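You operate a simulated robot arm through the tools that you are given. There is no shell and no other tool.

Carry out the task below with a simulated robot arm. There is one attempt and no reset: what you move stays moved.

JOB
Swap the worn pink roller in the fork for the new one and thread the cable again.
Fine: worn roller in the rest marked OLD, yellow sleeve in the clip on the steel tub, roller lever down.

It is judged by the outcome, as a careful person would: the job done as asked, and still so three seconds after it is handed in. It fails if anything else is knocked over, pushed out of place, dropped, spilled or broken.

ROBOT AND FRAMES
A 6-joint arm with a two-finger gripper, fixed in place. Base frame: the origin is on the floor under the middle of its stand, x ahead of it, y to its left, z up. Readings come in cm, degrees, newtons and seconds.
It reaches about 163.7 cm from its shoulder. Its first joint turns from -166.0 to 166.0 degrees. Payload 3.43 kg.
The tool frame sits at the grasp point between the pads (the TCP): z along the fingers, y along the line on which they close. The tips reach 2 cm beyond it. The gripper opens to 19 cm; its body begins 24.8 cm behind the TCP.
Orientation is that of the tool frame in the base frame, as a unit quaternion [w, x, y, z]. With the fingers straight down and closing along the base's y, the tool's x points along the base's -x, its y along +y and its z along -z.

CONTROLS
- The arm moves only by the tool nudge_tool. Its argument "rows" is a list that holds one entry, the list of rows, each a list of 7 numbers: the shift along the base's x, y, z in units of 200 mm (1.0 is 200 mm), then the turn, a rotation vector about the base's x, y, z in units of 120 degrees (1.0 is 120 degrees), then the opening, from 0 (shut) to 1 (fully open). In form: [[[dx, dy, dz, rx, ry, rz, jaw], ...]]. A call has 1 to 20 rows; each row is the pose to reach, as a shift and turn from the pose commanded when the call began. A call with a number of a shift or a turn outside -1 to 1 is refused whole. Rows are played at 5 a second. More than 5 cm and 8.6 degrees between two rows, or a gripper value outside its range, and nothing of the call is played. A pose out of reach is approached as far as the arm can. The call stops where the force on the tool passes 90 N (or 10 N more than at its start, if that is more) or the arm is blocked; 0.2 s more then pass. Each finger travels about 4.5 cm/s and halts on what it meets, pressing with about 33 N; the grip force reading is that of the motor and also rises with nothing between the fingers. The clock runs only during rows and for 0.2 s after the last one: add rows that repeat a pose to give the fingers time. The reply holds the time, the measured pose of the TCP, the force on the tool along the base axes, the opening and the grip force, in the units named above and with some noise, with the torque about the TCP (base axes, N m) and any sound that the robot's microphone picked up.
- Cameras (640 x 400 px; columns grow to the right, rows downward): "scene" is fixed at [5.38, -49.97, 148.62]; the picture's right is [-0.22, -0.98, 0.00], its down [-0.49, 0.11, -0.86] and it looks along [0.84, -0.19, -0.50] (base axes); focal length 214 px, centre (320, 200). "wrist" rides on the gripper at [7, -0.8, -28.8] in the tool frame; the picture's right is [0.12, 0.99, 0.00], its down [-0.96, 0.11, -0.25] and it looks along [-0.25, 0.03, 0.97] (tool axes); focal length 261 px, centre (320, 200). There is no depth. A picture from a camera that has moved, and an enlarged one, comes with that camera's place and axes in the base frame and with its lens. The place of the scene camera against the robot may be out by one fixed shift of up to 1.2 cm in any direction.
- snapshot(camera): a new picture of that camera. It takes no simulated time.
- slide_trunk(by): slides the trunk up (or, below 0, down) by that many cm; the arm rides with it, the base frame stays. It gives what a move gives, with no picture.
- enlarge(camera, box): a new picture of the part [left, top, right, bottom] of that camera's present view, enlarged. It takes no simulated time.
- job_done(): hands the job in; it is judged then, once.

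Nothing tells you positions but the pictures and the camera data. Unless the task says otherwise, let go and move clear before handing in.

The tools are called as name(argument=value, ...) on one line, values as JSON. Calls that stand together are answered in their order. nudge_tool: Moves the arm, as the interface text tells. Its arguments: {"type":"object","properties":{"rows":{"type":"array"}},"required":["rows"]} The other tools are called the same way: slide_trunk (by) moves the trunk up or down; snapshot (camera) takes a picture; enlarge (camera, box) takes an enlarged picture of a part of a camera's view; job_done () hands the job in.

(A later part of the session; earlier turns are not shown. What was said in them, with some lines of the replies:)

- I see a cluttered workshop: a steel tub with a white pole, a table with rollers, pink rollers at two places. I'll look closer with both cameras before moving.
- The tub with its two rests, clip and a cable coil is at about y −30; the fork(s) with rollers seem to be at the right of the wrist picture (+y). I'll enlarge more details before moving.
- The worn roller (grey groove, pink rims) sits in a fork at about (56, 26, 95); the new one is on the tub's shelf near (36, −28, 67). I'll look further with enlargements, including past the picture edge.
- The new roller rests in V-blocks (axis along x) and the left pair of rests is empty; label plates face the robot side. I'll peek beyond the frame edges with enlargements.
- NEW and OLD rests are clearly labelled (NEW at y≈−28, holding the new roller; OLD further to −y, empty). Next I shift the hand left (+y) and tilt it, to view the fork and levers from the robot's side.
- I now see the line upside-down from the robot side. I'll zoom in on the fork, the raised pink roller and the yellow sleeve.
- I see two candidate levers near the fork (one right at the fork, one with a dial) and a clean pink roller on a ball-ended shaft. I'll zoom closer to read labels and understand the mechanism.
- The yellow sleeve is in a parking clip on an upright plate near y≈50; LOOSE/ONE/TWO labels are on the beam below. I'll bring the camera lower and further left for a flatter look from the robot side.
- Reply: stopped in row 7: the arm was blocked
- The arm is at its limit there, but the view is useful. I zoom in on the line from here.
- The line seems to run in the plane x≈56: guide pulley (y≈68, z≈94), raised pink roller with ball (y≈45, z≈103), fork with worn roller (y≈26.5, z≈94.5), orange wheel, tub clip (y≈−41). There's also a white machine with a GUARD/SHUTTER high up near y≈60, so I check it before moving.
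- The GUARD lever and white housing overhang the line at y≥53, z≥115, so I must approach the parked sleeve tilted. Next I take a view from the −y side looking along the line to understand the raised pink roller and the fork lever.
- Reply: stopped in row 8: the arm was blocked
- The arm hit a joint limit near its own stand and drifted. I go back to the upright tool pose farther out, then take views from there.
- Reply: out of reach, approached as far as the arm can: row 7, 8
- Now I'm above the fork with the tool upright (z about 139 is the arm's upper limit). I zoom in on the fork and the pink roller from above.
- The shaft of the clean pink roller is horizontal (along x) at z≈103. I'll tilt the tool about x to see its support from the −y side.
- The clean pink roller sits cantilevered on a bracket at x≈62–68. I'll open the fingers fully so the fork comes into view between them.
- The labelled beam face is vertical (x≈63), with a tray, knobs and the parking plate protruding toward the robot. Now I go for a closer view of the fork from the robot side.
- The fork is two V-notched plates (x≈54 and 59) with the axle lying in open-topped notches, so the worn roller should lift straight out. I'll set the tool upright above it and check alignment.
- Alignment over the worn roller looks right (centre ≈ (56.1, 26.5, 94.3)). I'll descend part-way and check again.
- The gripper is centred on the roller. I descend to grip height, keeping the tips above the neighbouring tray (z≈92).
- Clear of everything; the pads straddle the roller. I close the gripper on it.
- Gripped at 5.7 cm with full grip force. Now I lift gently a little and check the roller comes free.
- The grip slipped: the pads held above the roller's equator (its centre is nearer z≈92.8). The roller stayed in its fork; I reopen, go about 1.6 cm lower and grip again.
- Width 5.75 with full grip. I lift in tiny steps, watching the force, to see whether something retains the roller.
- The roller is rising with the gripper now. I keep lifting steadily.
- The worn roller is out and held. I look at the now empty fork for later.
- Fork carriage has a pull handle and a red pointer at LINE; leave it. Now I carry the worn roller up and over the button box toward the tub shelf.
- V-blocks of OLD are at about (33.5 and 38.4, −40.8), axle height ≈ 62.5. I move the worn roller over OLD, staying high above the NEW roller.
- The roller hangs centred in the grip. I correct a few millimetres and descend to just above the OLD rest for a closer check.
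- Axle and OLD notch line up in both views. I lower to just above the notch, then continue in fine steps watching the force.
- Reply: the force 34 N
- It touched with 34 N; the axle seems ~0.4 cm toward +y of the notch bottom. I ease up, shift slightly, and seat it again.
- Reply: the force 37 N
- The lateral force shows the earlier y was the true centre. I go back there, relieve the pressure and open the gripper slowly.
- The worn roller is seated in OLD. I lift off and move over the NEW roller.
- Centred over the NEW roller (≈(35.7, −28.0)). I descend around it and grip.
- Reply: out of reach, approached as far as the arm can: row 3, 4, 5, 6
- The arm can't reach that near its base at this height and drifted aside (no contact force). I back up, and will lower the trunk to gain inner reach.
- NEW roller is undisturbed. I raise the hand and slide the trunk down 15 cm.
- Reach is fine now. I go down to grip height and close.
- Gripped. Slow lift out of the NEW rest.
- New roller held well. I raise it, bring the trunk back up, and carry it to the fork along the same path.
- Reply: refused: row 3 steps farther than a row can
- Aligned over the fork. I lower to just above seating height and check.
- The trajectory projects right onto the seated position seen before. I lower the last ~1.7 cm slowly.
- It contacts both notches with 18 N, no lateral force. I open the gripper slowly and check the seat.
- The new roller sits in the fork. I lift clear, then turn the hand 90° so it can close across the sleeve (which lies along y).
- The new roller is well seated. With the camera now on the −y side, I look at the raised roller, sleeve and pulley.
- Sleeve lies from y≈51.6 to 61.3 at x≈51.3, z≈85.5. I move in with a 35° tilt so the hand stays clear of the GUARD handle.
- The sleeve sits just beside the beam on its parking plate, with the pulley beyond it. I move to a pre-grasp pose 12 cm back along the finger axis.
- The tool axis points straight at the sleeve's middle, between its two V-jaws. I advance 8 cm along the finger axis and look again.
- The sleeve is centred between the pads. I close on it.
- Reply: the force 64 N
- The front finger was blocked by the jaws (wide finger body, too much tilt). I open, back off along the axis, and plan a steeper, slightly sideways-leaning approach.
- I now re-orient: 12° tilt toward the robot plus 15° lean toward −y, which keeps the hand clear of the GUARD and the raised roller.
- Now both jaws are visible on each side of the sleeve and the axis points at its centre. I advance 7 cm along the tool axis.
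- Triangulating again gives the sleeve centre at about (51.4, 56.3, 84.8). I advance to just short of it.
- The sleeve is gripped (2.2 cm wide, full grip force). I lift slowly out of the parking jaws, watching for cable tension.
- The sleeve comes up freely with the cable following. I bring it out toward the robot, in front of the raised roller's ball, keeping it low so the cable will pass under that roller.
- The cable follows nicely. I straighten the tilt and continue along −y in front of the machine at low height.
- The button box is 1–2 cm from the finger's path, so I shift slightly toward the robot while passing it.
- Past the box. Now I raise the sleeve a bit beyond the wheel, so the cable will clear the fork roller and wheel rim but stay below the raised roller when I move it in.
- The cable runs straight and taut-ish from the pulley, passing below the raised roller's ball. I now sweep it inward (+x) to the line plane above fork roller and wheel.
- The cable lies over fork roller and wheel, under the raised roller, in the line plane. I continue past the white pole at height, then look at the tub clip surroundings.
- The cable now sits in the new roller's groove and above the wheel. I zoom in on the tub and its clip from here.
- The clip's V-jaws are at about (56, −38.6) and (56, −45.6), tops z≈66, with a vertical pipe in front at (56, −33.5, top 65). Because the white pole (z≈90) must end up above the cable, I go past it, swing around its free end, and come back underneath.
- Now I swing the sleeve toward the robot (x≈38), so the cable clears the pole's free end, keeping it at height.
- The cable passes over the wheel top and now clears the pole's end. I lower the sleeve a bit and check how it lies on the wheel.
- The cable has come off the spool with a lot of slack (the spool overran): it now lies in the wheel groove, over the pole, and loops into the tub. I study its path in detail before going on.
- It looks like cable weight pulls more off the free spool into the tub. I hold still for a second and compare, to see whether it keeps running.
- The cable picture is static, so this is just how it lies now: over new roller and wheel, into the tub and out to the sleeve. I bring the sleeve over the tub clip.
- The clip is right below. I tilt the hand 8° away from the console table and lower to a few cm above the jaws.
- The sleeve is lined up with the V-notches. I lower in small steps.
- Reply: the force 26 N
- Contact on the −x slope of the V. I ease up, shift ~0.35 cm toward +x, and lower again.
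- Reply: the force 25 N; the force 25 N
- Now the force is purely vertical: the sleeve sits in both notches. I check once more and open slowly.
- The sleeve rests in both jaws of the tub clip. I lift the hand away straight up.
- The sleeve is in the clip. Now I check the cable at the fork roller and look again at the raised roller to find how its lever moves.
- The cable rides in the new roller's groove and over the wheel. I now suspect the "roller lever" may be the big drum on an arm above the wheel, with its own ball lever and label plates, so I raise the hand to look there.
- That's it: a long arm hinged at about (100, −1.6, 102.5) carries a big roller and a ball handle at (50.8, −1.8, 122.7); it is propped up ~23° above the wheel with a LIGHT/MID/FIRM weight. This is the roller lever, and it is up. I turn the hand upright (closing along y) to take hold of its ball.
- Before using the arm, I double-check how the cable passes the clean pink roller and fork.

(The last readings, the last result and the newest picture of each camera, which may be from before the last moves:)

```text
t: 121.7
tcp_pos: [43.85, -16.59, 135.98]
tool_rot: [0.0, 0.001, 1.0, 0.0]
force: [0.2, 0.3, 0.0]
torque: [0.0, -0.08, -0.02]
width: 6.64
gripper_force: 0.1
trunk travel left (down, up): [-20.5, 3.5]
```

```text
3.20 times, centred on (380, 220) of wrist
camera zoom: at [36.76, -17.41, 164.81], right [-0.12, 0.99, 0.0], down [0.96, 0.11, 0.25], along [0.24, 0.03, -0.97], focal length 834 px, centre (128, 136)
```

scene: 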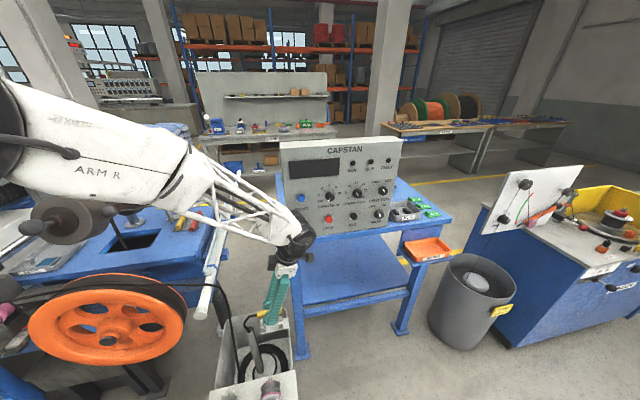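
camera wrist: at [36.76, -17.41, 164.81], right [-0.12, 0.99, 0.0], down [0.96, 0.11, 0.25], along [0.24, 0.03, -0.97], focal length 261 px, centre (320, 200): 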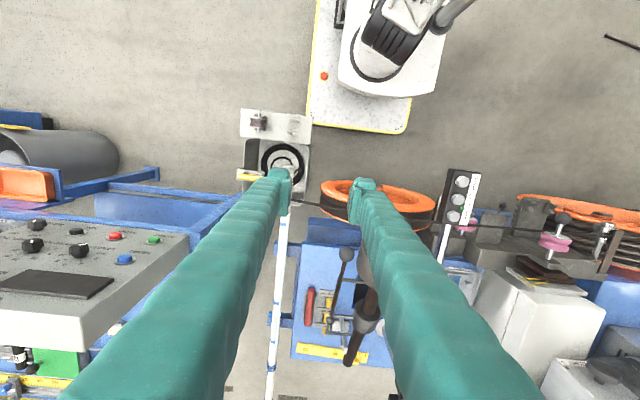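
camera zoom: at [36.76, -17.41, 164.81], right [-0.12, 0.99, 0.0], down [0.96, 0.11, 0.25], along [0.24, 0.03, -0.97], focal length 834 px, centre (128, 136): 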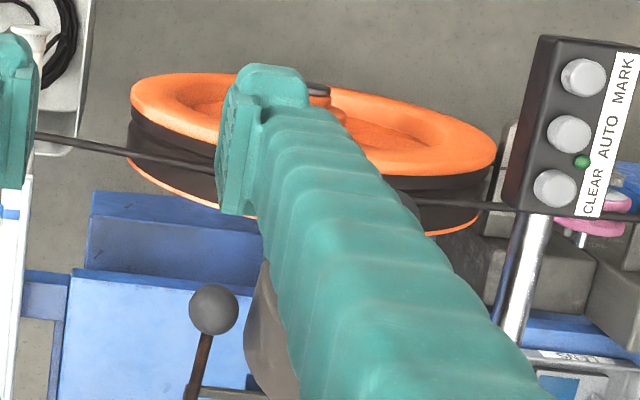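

The cable runs under the clean pink roller, in the new roller's groove, and over the wheel. Now I move above the lever's ball handle.

nudge_tool(rows=[[[0, 0.18, 0, 0, 0, 0, 0.42], [0, 0.36, 0, 0, 0, 0, 0.42], [0.05, 0.54, 0, 0, 0, 0, 0.42], [0.15, 0.68, 0, 0, 0, 0, 0.42], [0.25, 0.73, 0, 0, 0, 0, 0.42], [0.33, 0.74, 0, 0, 0, 0, 0.42], [0.33, 0.74, 0, 0, 0, 0, 0.42]]])

snapshot(camera="wrist")

enlarge(camera="wrist", box=[230, 110, 410, 280])

enlarge(camera="scene", box=[0, 140, 200, 300])

```text
t: 123.3
tcp_pos: [50.37, -1.78, 135.94]
tool_rot: [0.0, -0.002, 1.0, 0.0]
force: [0.3, -0.4, 0.0]
torque: [0.0, 0.03, 0.02]
width: 7.98
gripper_force: 0.1
trunk travel left (down, up): [-20.5, 3.5]
```

```text
taken
camera wrist: at [43.38, -2.57, 164.74], right [-0.12, 0.99, 0.0], down [0.96, 0.12, 0.25], along [0.25, 0.03, -0.97], focal length 261 px, centre (320, 200)
```

wrist: 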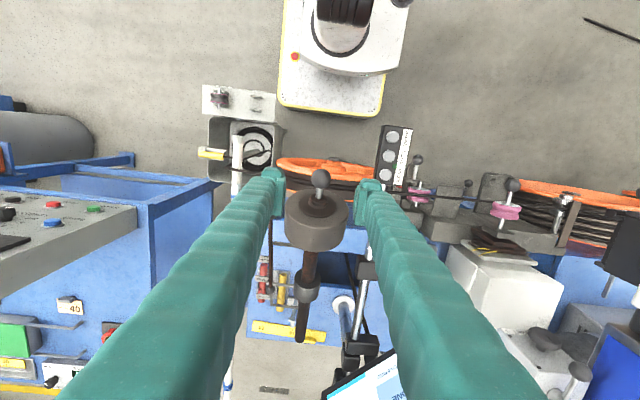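

```text
2.35 times, centred on (320, 195) of wrist
camera zoom: at [43.38, -2.57, 164.74], right [-0.12, 0.99, 0.0], down [0.96, 0.12, 0.25], along [0.25, 0.03, -0.97], focal length 613 px, centre (320, 212)
```

zoom: 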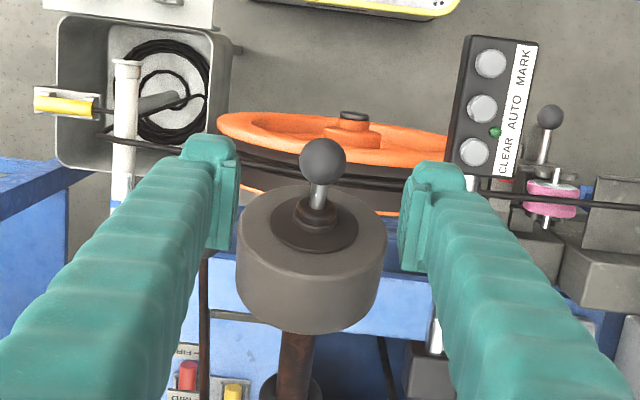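

```text
2.50 times, centred on (100, 220) of scene
camera zoom: at [5.38, -49.97, 148.62], right [-0.22, -0.98, 0.0], down [-0.49, 0.11, -0.86], along [0.84, -0.19, -0.5], focal length 536 px, centre (870, 150)
```

zoom: 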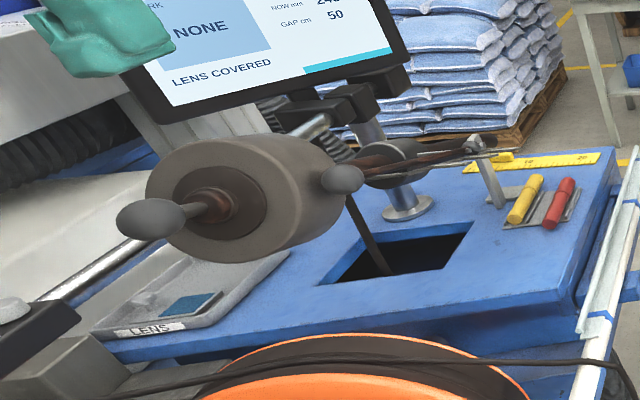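

The ball handle is at about (50.75, −1.45, 121.3). I descend around it and grip it.

nudge_tool(rows=[[[0.01, 0.01, -0.15, 0, 0, 0, 0.42], [0.019, 0.0165, -0.35, 0, 0, 0, 0.42], [0.019, 0.0165, -0.55, 0, 0, 0, 0.42], [0.019, 0.0165, -0.68, 0, 0, 0, 0.42], [0.019, 0.0165, -0.745, 0, 0, 0, 0.42], [0.019, 0.0165, -0.745, 0, 0, 0, 0.42]]])

enlarge(camera="wrist", box=[230, 110, 410, 280])

enlarge(camera="scene", box=[0, 140, 200, 300])

```text
t: 124.7
tcp_pos: [50.92, -1.47, 121.04]
tool_rot: [0.0, -0.001, 1.0, -0.001]
force: [0.9, -1.2, 0.1]
torque: [0.0, -0.02, 0.03]
width: 8.01
gripper_force: 0.0
trunk travel left (down, up): [-20.5, 3.5]
```

```text
2.35 times, centred on (320, 195) of wrist
camera zoom: at [43.79, -2.3, 149.87], right [-0.12, 0.99, 0.0], down [0.96, 0.12, 0.25], along [0.25, 0.03, -0.97], focal length 613 px, centre (320, 212)
```

zoom: 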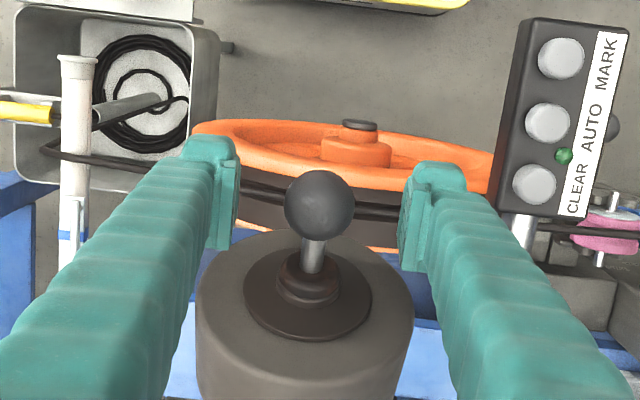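

```text
2.50 times, centred on (100, 220) of scene
camera zoom: at [5.38, -49.97, 148.62], right [-0.22, -0.98, 0.0], down [-0.49, 0.11, -0.86], along [0.84, -0.19, -0.5], focal length 536 px, centre (870, 150)
```

zoom: 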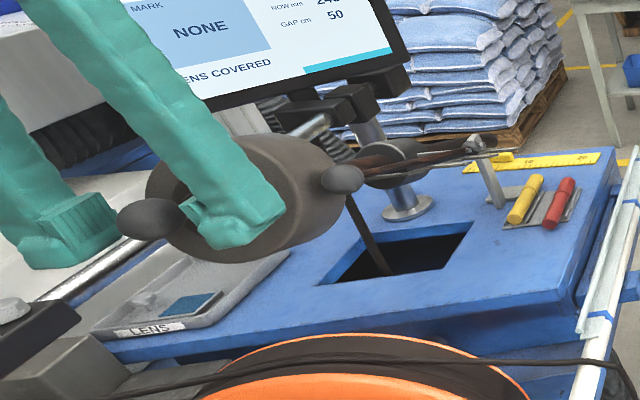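

nudge_tool(rows=[[[0, 0, 0, 0, 0, 0, 0.32], [0, 0, 0, 0, 0, 0, 0.24], [0, 0, 0, 0, 0, 0, 0.17], [0, 0, 0, 0, 0, 0, 0.1], [0, 0, 0, 0, 0, 0, 0.1]]])

enlarge(camera="wrist", box=[230, 110, 410, 280])

```text
t: 125.9
tcp_pos: [50.93, -1.56, 121.03]
tool_rot: [0.0, -0.001, 1.0, 0.0]
force: [0.1, -5.5, -1.7]
torque: [0.0, 0.01, -0.03]
width: 3.0
gripper_force: 44.2
trunk travel left (down, up): [-20.5, 3.5]
```

```text
2.35 times, centred on (320, 195) of wrist
camera zoom: at [43.8, -2.35, 149.88], right [-0.12, 0.99, 0.0], down [0.96, 0.12, 0.25], along [0.25, 0.03, -0.97], focal length 613 px, centre (320, 212)
```

zoom: 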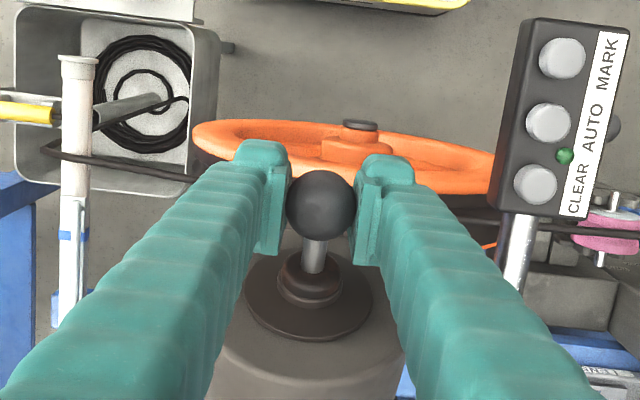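

Ball gripped. I try a small downward move along the arc to feel whether the arm swings freely.

nudge_tool(rows=[[[-0.004, 0, -0.01, 0, 0, 0, 0.1], [-0.009, 0, -0.024, 0, 0, 0, 0.1], [-0.018, 0, -0.047, 0, 0, 0, 0.1], [-0.018, 0, -0.047, 0, 0, 0, 0.1]]])

enlarge(camera="wrist", box=[230, 110, 410, 280])

enlarge(camera="scene", box=[0, 140, 200, 300])

```text
t: 126.9
tcp_pos: [50.41, -1.38, 120.15]
tool_rot: [0.0, -0.001, 1.0, 0.0]
force: [4.4, -9.0, 8.7]
torque: [0.04, -0.87, 0.04]
width: 2.96
gripper_force: 44.7
trunk travel left (down, up): [-20.5, 3.5]
```

```text
2.35 times, centred on (320, 195) of wrist
camera zoom: at [43.41, -2.36, 148.92], right [-0.12, 0.99, 0.0], down [0.96, 0.12, 0.25], along [0.25, 0.03, -0.97], focal length 613 px, centre (320, 212)
```

zoom: 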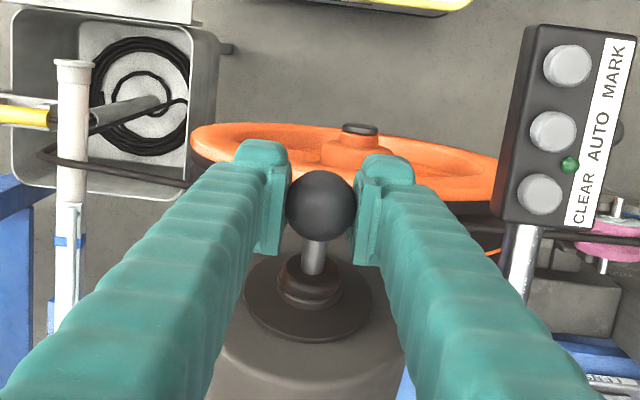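

```text
2.50 times, centred on (100, 220) of scene
camera zoom: at [5.38, -49.97, 148.62], right [-0.22, -0.98, 0.0], down [-0.49, 0.11, -0.86], along [0.84, -0.19, -0.5], focal length 536 px, centre (870, 150)
```

zoom: 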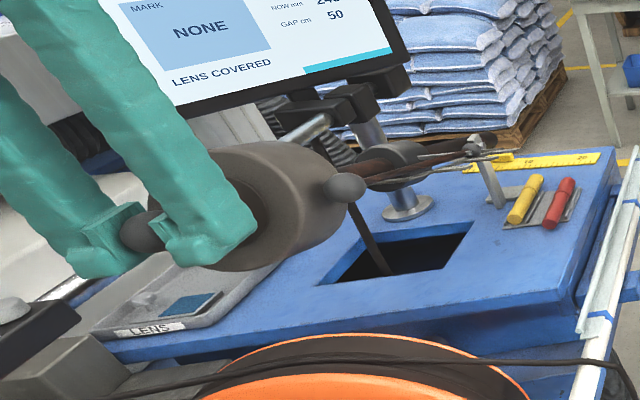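

The arm swings with light force (~9 N). I keep lowering along the arc in small steps.

nudge_tool(rows=[[[-0.018, -0.005, -0.05, 0, 0, 0, 0.1], [-0.034, -0.01, -0.1, 0, 0, 0, 0.1], [-0.05, -0.01, -0.15, 0, 0, 0, 0.1], [-0.064, -0.01, -0.21, 0, 0, 0, 0.1], [-0.064, -0.01, -0.21, 0, 0, 0, 0.1]]])

enlarge(camera="scene", box=[0, 140, 200, 300])

enlarge(camera="wrist", box=[230, 110, 410, 280])

```text
t: 128.1
tcp_pos: [49.11, -1.53, 115.88]
tool_rot: [0.0, -0.001, 1.0, -0.001]
force: [-12.2, 10.8, -8.3]
torque: [-0.08, 0.12, 0.02]
width: 2.99
gripper_force: 44.8
trunk travel left (down, up): [-20.5, 3.5]
```

```text
2.50 times, centred on (100, 220) of scene
camera zoom: at [5.38, -49.97, 148.62], right [-0.22, -0.98, 0.0], down [-0.49, 0.11, -0.86], along [0.84, -0.19, -0.5], focal length 536 px, centre (870, 150)
```

zoom: 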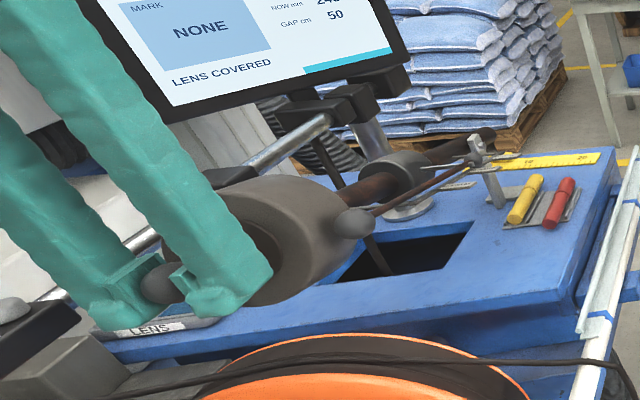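

```text
2.35 times, centred on (320, 195) of wrist
camera zoom: at [42.09, -2.37, 144.69], right [-0.12, 0.99, 0.0], down [0.96, 0.12, 0.25], along [0.24, 0.03, -0.97], focal length 613 px, centre (320, 212)
```

zoom: 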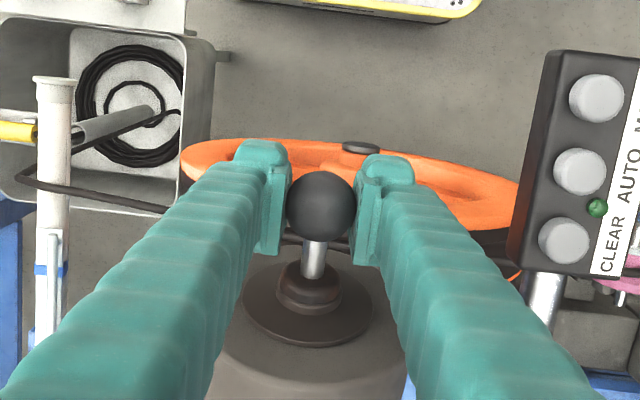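

nudge_tool(rows=[[[-0.02, 0, -0.05, 0, 0, 0, 0.1], [-0.035, 0, -0.1, 0, 0, 0, 0.1], [-0.05, 0, -0.15, 0, 0, 0, 0.1], [-0.06, 0, -0.2, 0, 0, 0, 0.1], [-0.066, 0, -0.24, 0, 0, 0, 0.1], [-0.066, 0, -0.24, 0, 0, 0, 0.1]]])

enlarge(camera="scene", box=[0, 160, 200, 320])

enlarge(camera="wrist", box=[230, 110, 410, 280])

```text
t: 129.5
tcp_pos: [47.99, -1.46, 111.03]
tool_rot: [0.001, -0.001, 1.0, -0.001]
force: [19.7, 18.6, -13.2]
torque: [-0.12, -0.51, -0.06]
width: 2.99
gripper_force: 45.2
trunk travel left (down, up): [-20.5, 3.5]
```

```text
2.50 times, centred on (100, 240) of scene
camera zoom: at [5.38, -49.97, 148.62], right [-0.22, -0.98, 0.0], down [-0.49, 0.11, -0.86], along [0.84, -0.19, -0.5], focal length 536 px, centre (870, 100)
```

zoom: 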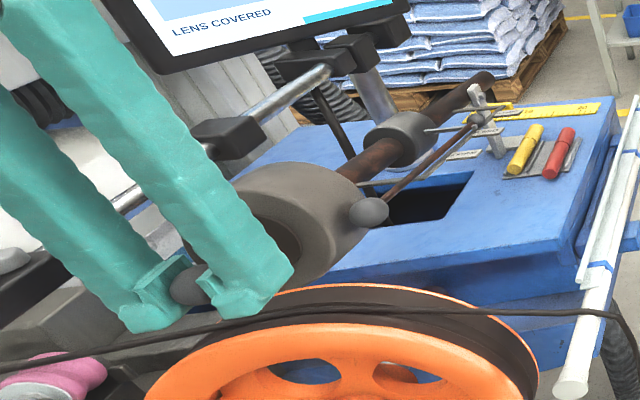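

```text
2.35 times, centred on (320, 195) of wrist
camera zoom: at [40.93, -2.36, 139.84], right [-0.12, 0.99, 0.0], down [0.96, 0.12, 0.25], along [0.25, 0.03, -0.97], focal length 613 px, centre (320, 212)
```

zoom: 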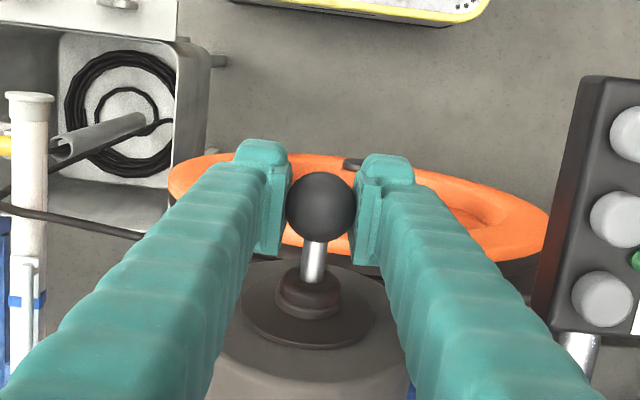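

nudge_tool(rows=[[[0.01, 0.008, -0.03, 0, 0, 0, 0.1], [0.01, 0.012, -0.07, 0, 0, 0, 0.1], [0.007, 0.012, -0.11, 0, 0, 0, 0.1], [0.005, 0.012, -0.14, 0, 0, 0, 0.1], [0.005, 0.012, -0.14, 0, 0, 0, 0.1]]])

enlarge(camera="scene", box=[0, 180, 200, 340])

```text
t: 130.7
tcp_pos: [47.75, -1.57, 108.37]
tool_rot: [-0.001, 0.0, 1.0, -0.001]
force: [-35.5, -21.8, -8.6]
torque: [0.18, -0.01, -0.08]
width: 3.0
gripper_force: 45.1
trunk travel left (down, up): [-20.5, 3.5]
```

```text
2.50 times, centred on (100, 260) of scene
camera zoom: at [5.38, -49.97, 148.62], right [-0.22, -0.98, 0.0], down [-0.49, 0.11, -0.86], along [0.84, -0.19, -0.5], focal length 536 px, centre (870, 50)
```

zoom: 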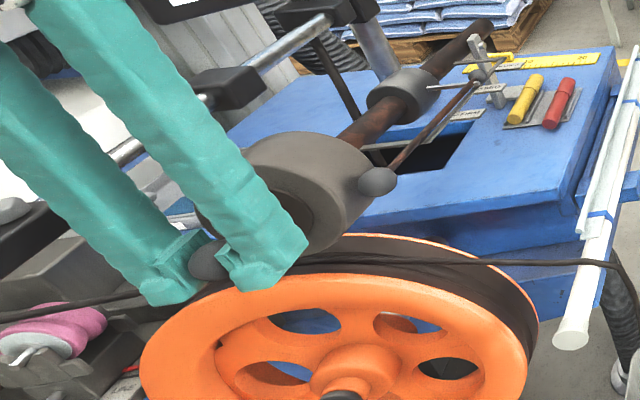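

The arm's hinge is near (89, −1.5, 104.7), so the arm will be level around ball height ≈ 104–105. I correct my path slightly and continue down gently.

nudge_tool(rows=[[[-0.016, -0.009, -0.01, 0, 0, 0, 0.1], [-0.018, -0.009, -0.04, 0, 0, 0, 0.1], [-0.02, -0.009, -0.07, 0, 0, 0, 0.1], [-0.022, -0.009, -0.1, 0, 0, 0, 0.1], [-0.022, -0.009, -0.1, 0, 0, 0, 0.1]]])

enlarge(camera="scene", box=[0, 180, 200, 340])

enlarge(camera="wrist", box=[230, 110, 410, 280])

```text
t: 131.9
tcp_pos: [47.84, -1.48, 106.25]
tool_rot: [0.002, -0.001, 1.0, 0.0]
force: [11.6, 2.2, -9.9]
torque: [0.04, -0.86, 0.04]
width: 2.98
gripper_force: 45.0
trunk travel left (down, up): [-20.5, 3.5]
```

```text
2.50 times, centred on (100, 260) of scene
camera zoom: at [5.38, -49.97, 148.62], right [-0.22, -0.98, 0.0], down [-0.49, 0.11, -0.86], along [0.84, -0.19, -0.5], focal length 536 px, centre (870, 50)
```

zoom: 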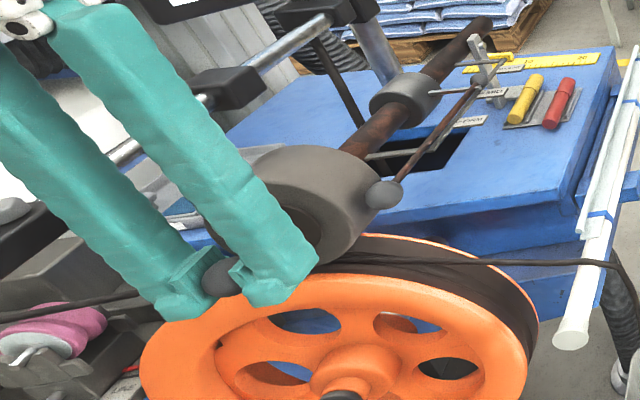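

```text
2.35 times, centred on (320, 195) of wrist
camera zoom: at [40.59, -2.38, 135.11], right [-0.12, 0.99, 0.0], down [0.96, 0.12, 0.25], along [0.25, 0.03, -0.97], focal length 613 px, centre (320, 212)
```

zoom: 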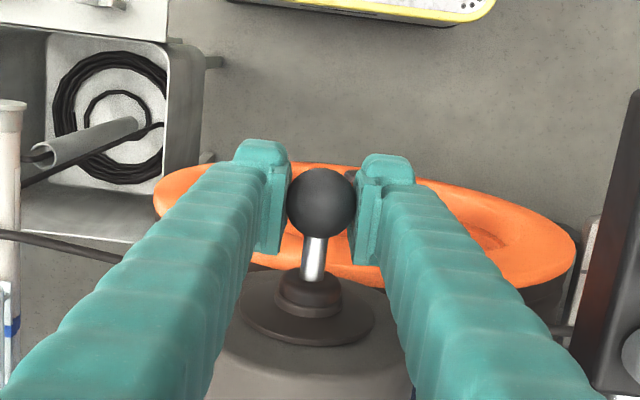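

nudge_tool(rows=[[[0.003, 0, -0.02, 0, 0, 0, 0.1], [0.003, 0, -0.04, 0, 0, 0, 0.1], [0.003, 0, -0.06, 0, 0, 0, 0.1], [0.003, 0, -0.06, 0, 0, 0, 0.1]]])

enlarge(camera="scene", box=[0, 180, 200, 340])

```text
t: 132.9
tcp_pos: [47.69, -1.43, 105.1]
tool_rot: [0.0, 0.0, 1.0, 0.0]
force: [8.2, 6.7, -9.5]
torque: [0.04, -0.5, 0.0]
width: 3.0
gripper_force: 44.6
trunk travel left (down, up): [-20.5, 3.5]
```

```text
2.50 times, centred on (100, 260) of scene
camera zoom: at [5.38, -49.97, 148.62], right [-0.22, -0.98, 0.0], down [-0.49, 0.11, -0.86], along [0.84, -0.19, -0.5], focal length 536 px, centre (870, 50)
```

zoom: 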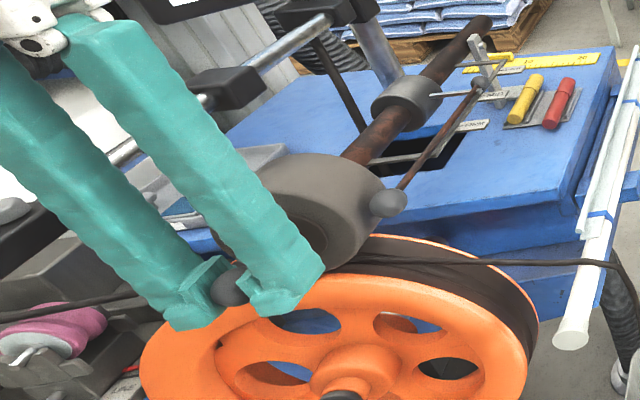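

nudge_tool(rows=[[[0, 0, -0.02, 0, 0, 0, 0.1], [0, 0, -0.04, 0, 0, 0, 0.1], [0, 0, -0.05, 0, 0, 0, 0.1], [0, 0, -0.05, 0, 0, 0, 0.1]]])

```text
t: 133.9
tcp_pos: [47.65, -1.54, 104.34]
tool_rot: [0.002, -0.001, 1.0, 0.0]
force: [7.7, 11.8, 36.5]
torque: [0.02, 0.38, -0.03]
width: 2.94
gripper_force: 45.3
trunk travel left (down, up): [-20.5, 3.5]
```

Firm contact now at ball height 104.3 – the roller has landed on the cable and wheel, the arm is level. I check the picture and release the ball.

enlarge(camera="scene", box=[0, 180, 200, 340])

nudge_tool(rows=[[[0, 0, 0.01, 0, 0, 0, 0.1], [0, 0, 0.012, 0, 0, 0, 0.14], [0, 0, 0.012, 0, 0, 0, 0.2], [0, 0, 0.012, 0, 0, 0, 0.26], [0, 0, 0.012, 0, 0, 0, 0.32], [0, 0, 0.012, 0, 0, 0, 0.38], [0, 0, 0.012, 0, 0, 0, 0.38]]])

enlarge(camera="wrist", box=[230, 110, 410, 280])

enlarge(camera="scene", box=[0, 180, 200, 340])

```text
2.50 times, centred on (100, 260) of scene
camera zoom: at [5.38, -49.97, 148.62], right [-0.22, -0.98, 0.0], down [-0.49, 0.11, -0.86], along [0.84, -0.19, -0.5], focal length 536 px, centre (870, 50)
```

zoom: 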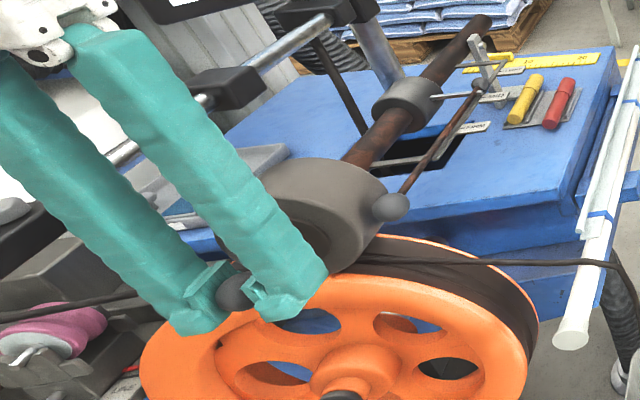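

```text
t: 135.5
tcp_pos: [47.78, -1.48, 104.4]
tool_rot: [0.0, -0.001, 1.0, 0.0]
force: [-0.6, 0.1, -1.0]
torque: [0.01, 0.03, 0.0]
width: 7.24
gripper_force: 0.2
trunk travel left (down, up): [-20.5, 3.5]
```

```text
2.35 times, centred on (320, 195) of wrist
camera zoom: at [40.53, -2.41, 133.21], right [-0.12, 0.99, 0.0], down [0.96, 0.12, 0.25], along [0.25, 0.03, -0.97], focal length 613 px, centre (320, 212)
```

zoom: 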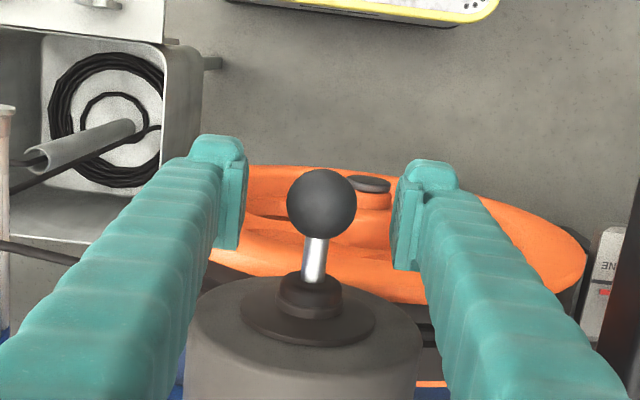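

```text
2.50 times, centred on (100, 260) of scene
camera zoom: at [5.38, -49.97, 148.62], right [-0.22, -0.98, 0.0], down [-0.49, 0.11, -0.86], along [0.84, -0.19, -0.5], focal length 536 px, centre (870, 50)
```

zoom: 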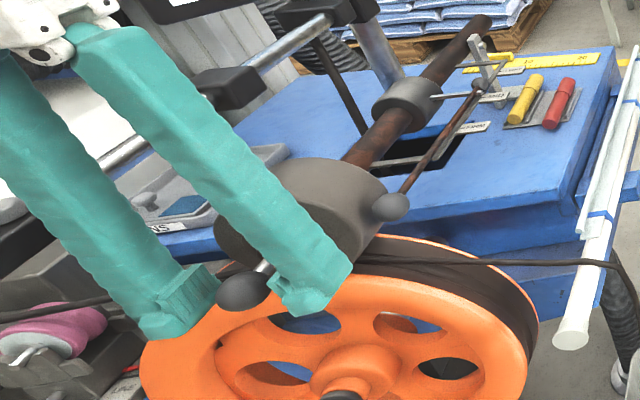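

The arm stays down by itself. I lift the hand straight up and clear, then inspect everything.

nudge_tool(rows=[[[0, 0, 0.05, 0, 0, 0, 0.4], [0, 0, 0.15, 0, 0, 0, 0.42], [0, 0, 0.3, 0, 0, 0, 0.42], [0, 0, 0.5, 0, 0, 0, 0.42], [0, 0, 0.7, 0, 0, 0, 0.42], [-0.02, -0.05, 0.9, 0, 0, 0, 0.42], [-0.05, -0.1, 1.0, 0, 0, 0, 0.42]]])

nudge_tool(rows=[[[0, -0.05, 0.15, 0, 0, 0, 0.6], [0, -0.15, 0.3, 0, 0, 0, 0.8], [0, -0.3, 0.45, 0, 0, 0, 1], [0, -0.45, 0.55, 0, 0, 0, 1], [0, -0.45, 0.55, 0, 0, 0, 1]]])

snapshot(camera="wrist")

snapshot(camera="scene")

enlarge(camera="scene", box=[0, 160, 1, 400])

enlarge(camera="scene", box=[160, 399, 340, 400])

```text
t: 137.1
tcp_pos: [46.64, -3.48, 124.23]
tool_rot: [0.0, -0.001, 1.0, 0.0]
force: [0.0, 0.6, 0.0]
torque: [0.01, 0.02, 0.01]
width: 7.97
gripper_force: 0.0
trunk travel left (down, up): [-20.5, 3.5]
```

```text
t: 138.3
tcp_pos: [46.72, -12.57, 135.44]
tool_rot: [0.0, -0.001, 1.0, 0.0]
force: [0.0, -0.3, -0.6]
torque: [0.01, 0.04, 0.01]
width: 18.4
gripper_force: 0.2
trunk travel left (down, up): [-20.5, 3.5]
```

```text
taken
camera wrist: at [39.58, -13.38, 164.2], right [-0.12, 0.99, 0.0], down [0.96, 0.12, 0.25], along [0.25, 0.03, -0.97], focal length 261 px, centre (320, 200)
```

wrist: 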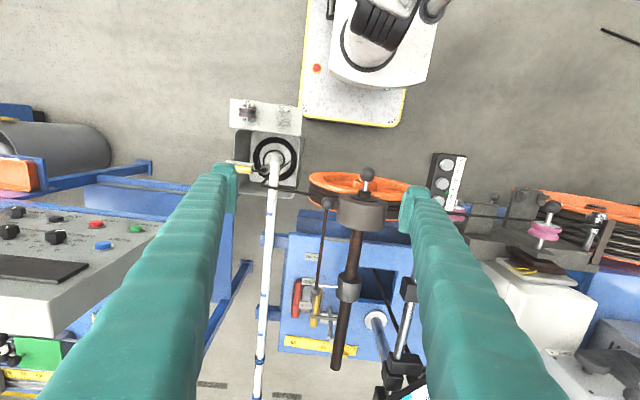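

```text
taken
```

scene: 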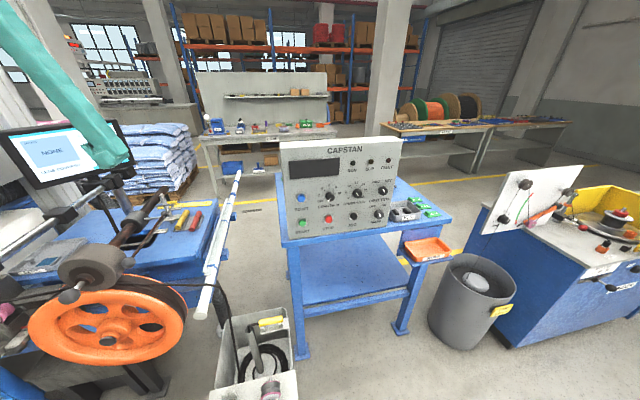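

```text
1.67 times, centred on (0, 280) of scene
camera zoom: at [5.38, -49.97, 148.62], right [-0.22, -0.98, 0.0], down [-0.49, 0.11, -0.86], along [0.84, -0.19, -0.5], focal length 358 px, centre (852, 67)
```

zoom: 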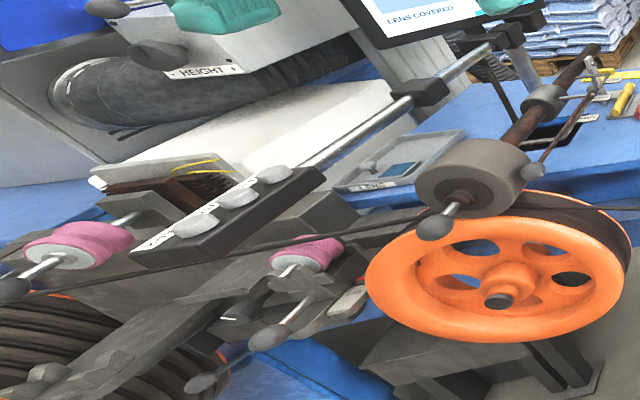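

```text
3.56 times, centred on (250, 400) of scene
camera zoom: at [5.38, -49.97, 148.62], right [-0.22, -0.98, 0.0], down [-0.49, 0.11, -0.86], along [0.84, -0.19, -0.5], focal length 763 px, centre (569, -509)
```

zoom: 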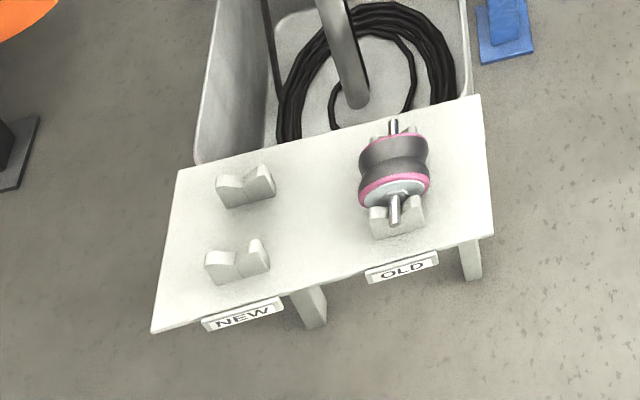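

The drum roller now rests on the cable at the wheel, the worn roller is in OLD, the new one in the fork, and the sleeve is in the clip. I do a last detailed check after waiting a couple of seconds.

nudge_tool(rows=[[[0, 0, 0, 0, 0, 0, 1], [0, 0, 0, 0, 0, 0, 1], [0, 0, 0, 0, 0, 0, 1], [0, 0, 0, 0, 0, 0, 1], [0, 0, 0, 0, 0, 0, 1], [0, 0, 0, 0, 0, 0, 1], [0, 0, 0, 0, 0, 0, 1], [0, 0, 0, 0, 0, 0, 1], [0, 0, 0, 0, 0, 0, 1], [0, 0, 0, 0, 0, 0, 1], [0, 0, 0, 0, 0, 0, 1], [0, 0, 0, 0, 0, 0, 1]]])

enlarge(camera="wrist", box=[290, 150, 430, 260])

enlarge(camera="wrist", box=[430, 180, 640, 280])

enlarge(camera="wrist", box=[220, 90, 310, 200])

enlarge(camera="scene", box=[200, 290, 310, 400])

enlarge(camera="scene", box=[0, 290, 1, 390])

```text
t: 140.9
tcp_pos: [46.77, -12.56, 135.4]
tool_rot: [0.0, -0.001, 1.0, -0.001]
force: [1.0, -0.3, 0.2]
torque: [0.01, 0.0, 0.01]
width: 18.99
gripper_force: 0.2
trunk travel left (down, up): [-20.5, 3.5]
```

```text
3.64 times, centred on (360, 205) of wrist
camera zoom: at [39.58, -13.36, 164.19], right [-0.12, 0.99, 0.0], down [0.96, 0.12, 0.25], along [0.25, 0.03, -0.97], focal length 948 px, centre (174, 182)
```

zoom: 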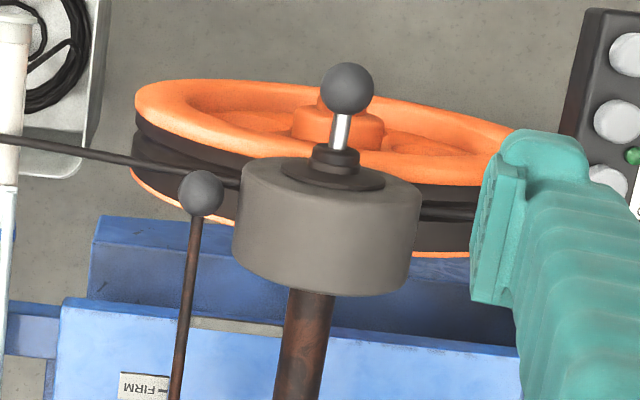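

```text
3.05 times, centred on (535, 230) of wrist
camera zoom: at [39.58, -13.36, 164.19], right [-0.12, 0.99, 0.0], down [0.96, 0.12, 0.25], along [0.25, 0.03, -0.97], focal length 794 px, centre (-335, 109)
```

zoom: 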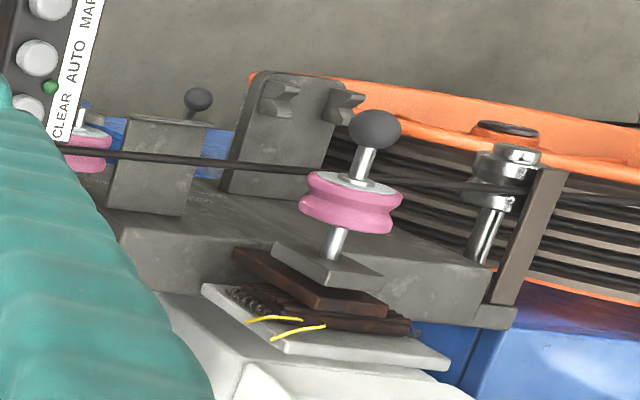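

```text
3.64 times, centred on (265, 145) of wrist
camera zoom: at [39.58, -13.36, 164.19], right [-0.12, 0.99, 0.0], down [0.96, 0.12, 0.25], along [0.25, 0.03, -0.97], focal length 948 px, centre (520, 400)
```

zoom: 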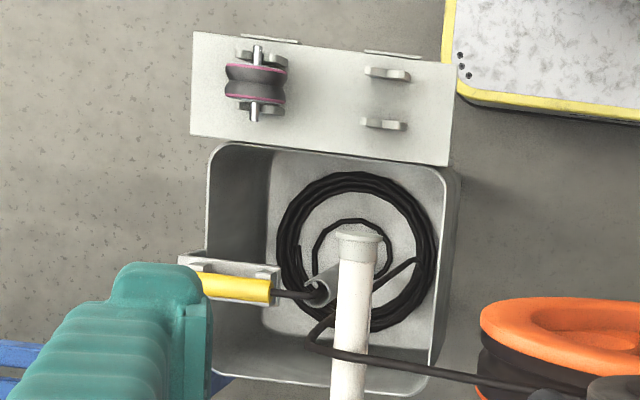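

```text
3.64 times, centred on (255, 345) of scene
camera zoom: at [5.38, -49.97, 148.62], right [-0.22, -0.98, 0.0], down [-0.49, 0.11, -0.86], along [0.84, -0.19, -0.5], focal length 780 px, centre (556, -327)
```

zoom: 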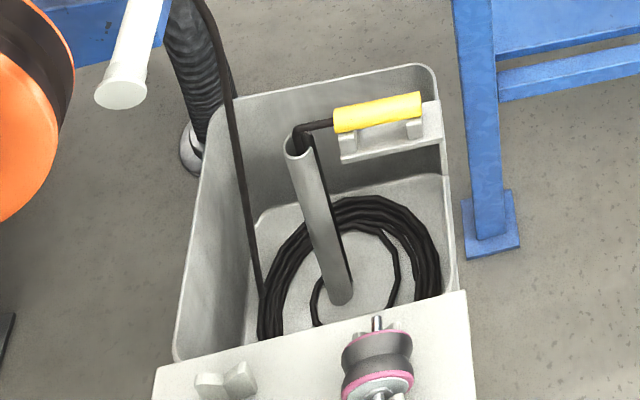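

```text
4.00 times, centred on (0, 340) of scene
camera zoom: at [5.38, -49.97, 148.62], right [-0.22, -0.98, 0.0], down [-0.49, 0.11, -0.86], along [0.84, -0.19, -0.5], focal length 858 px, centre (1598, -360)
```

zoom: 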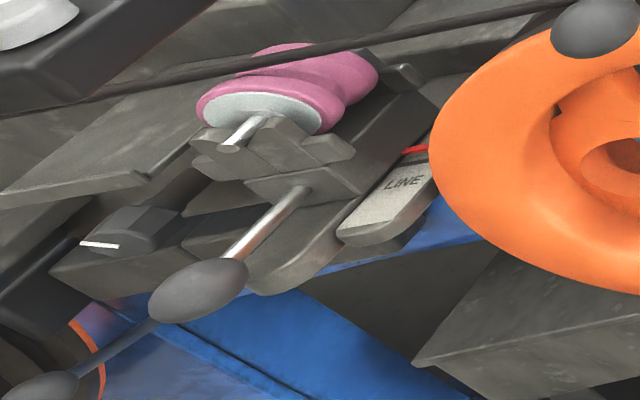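

Final state:
- The worn roller is in OLD.
- The new roller is seated in the fork.
- The cable runs in the new roller's groove and over the wheel. It crosses above the white pole on its way to the tub.
- The yellow sleeve is in the tub clip.
- The roller arm is down on the wheel.

Everything stayed put during the wait and the hand is clear, so I hand it in.

job_done()

```text
The job is handed in.
```

I swapped the roller, rethreaded the cable and handed the job in. The pictures I took after a wait of about two and a half seconds showed everything still in place.

- **Worn roller:** it is seated in the rest marked OLD.
- **New roller:** it is seated in the fork.
- **Cable:** it runs from the guide pulley under the clean pink roller, through the new roller's groove and over the orange wheel. From there it drops into the tub, and the yellow sleeve sits in both jaws of the clip on the tub.
- **Roller lever:** nothing was labelled "roller lever". I took it to be the arm with the large roller above the wheel, because it was the only roller lever standing raised. It is now down, with its roller resting on the cable.

**Pole:** the cable crosses above the white pole between the wheel and the tub. I had meant to bring it underneath, but it came to lie over the top. I saw no sign that the pole moved.

**Slips along the way:**
- My first grip on the worn roller slipped, and it stayed in the fork.
- One finger pressed against the sleeve's parking clip before I changed the approach.
- Neither moved anything that I could see.
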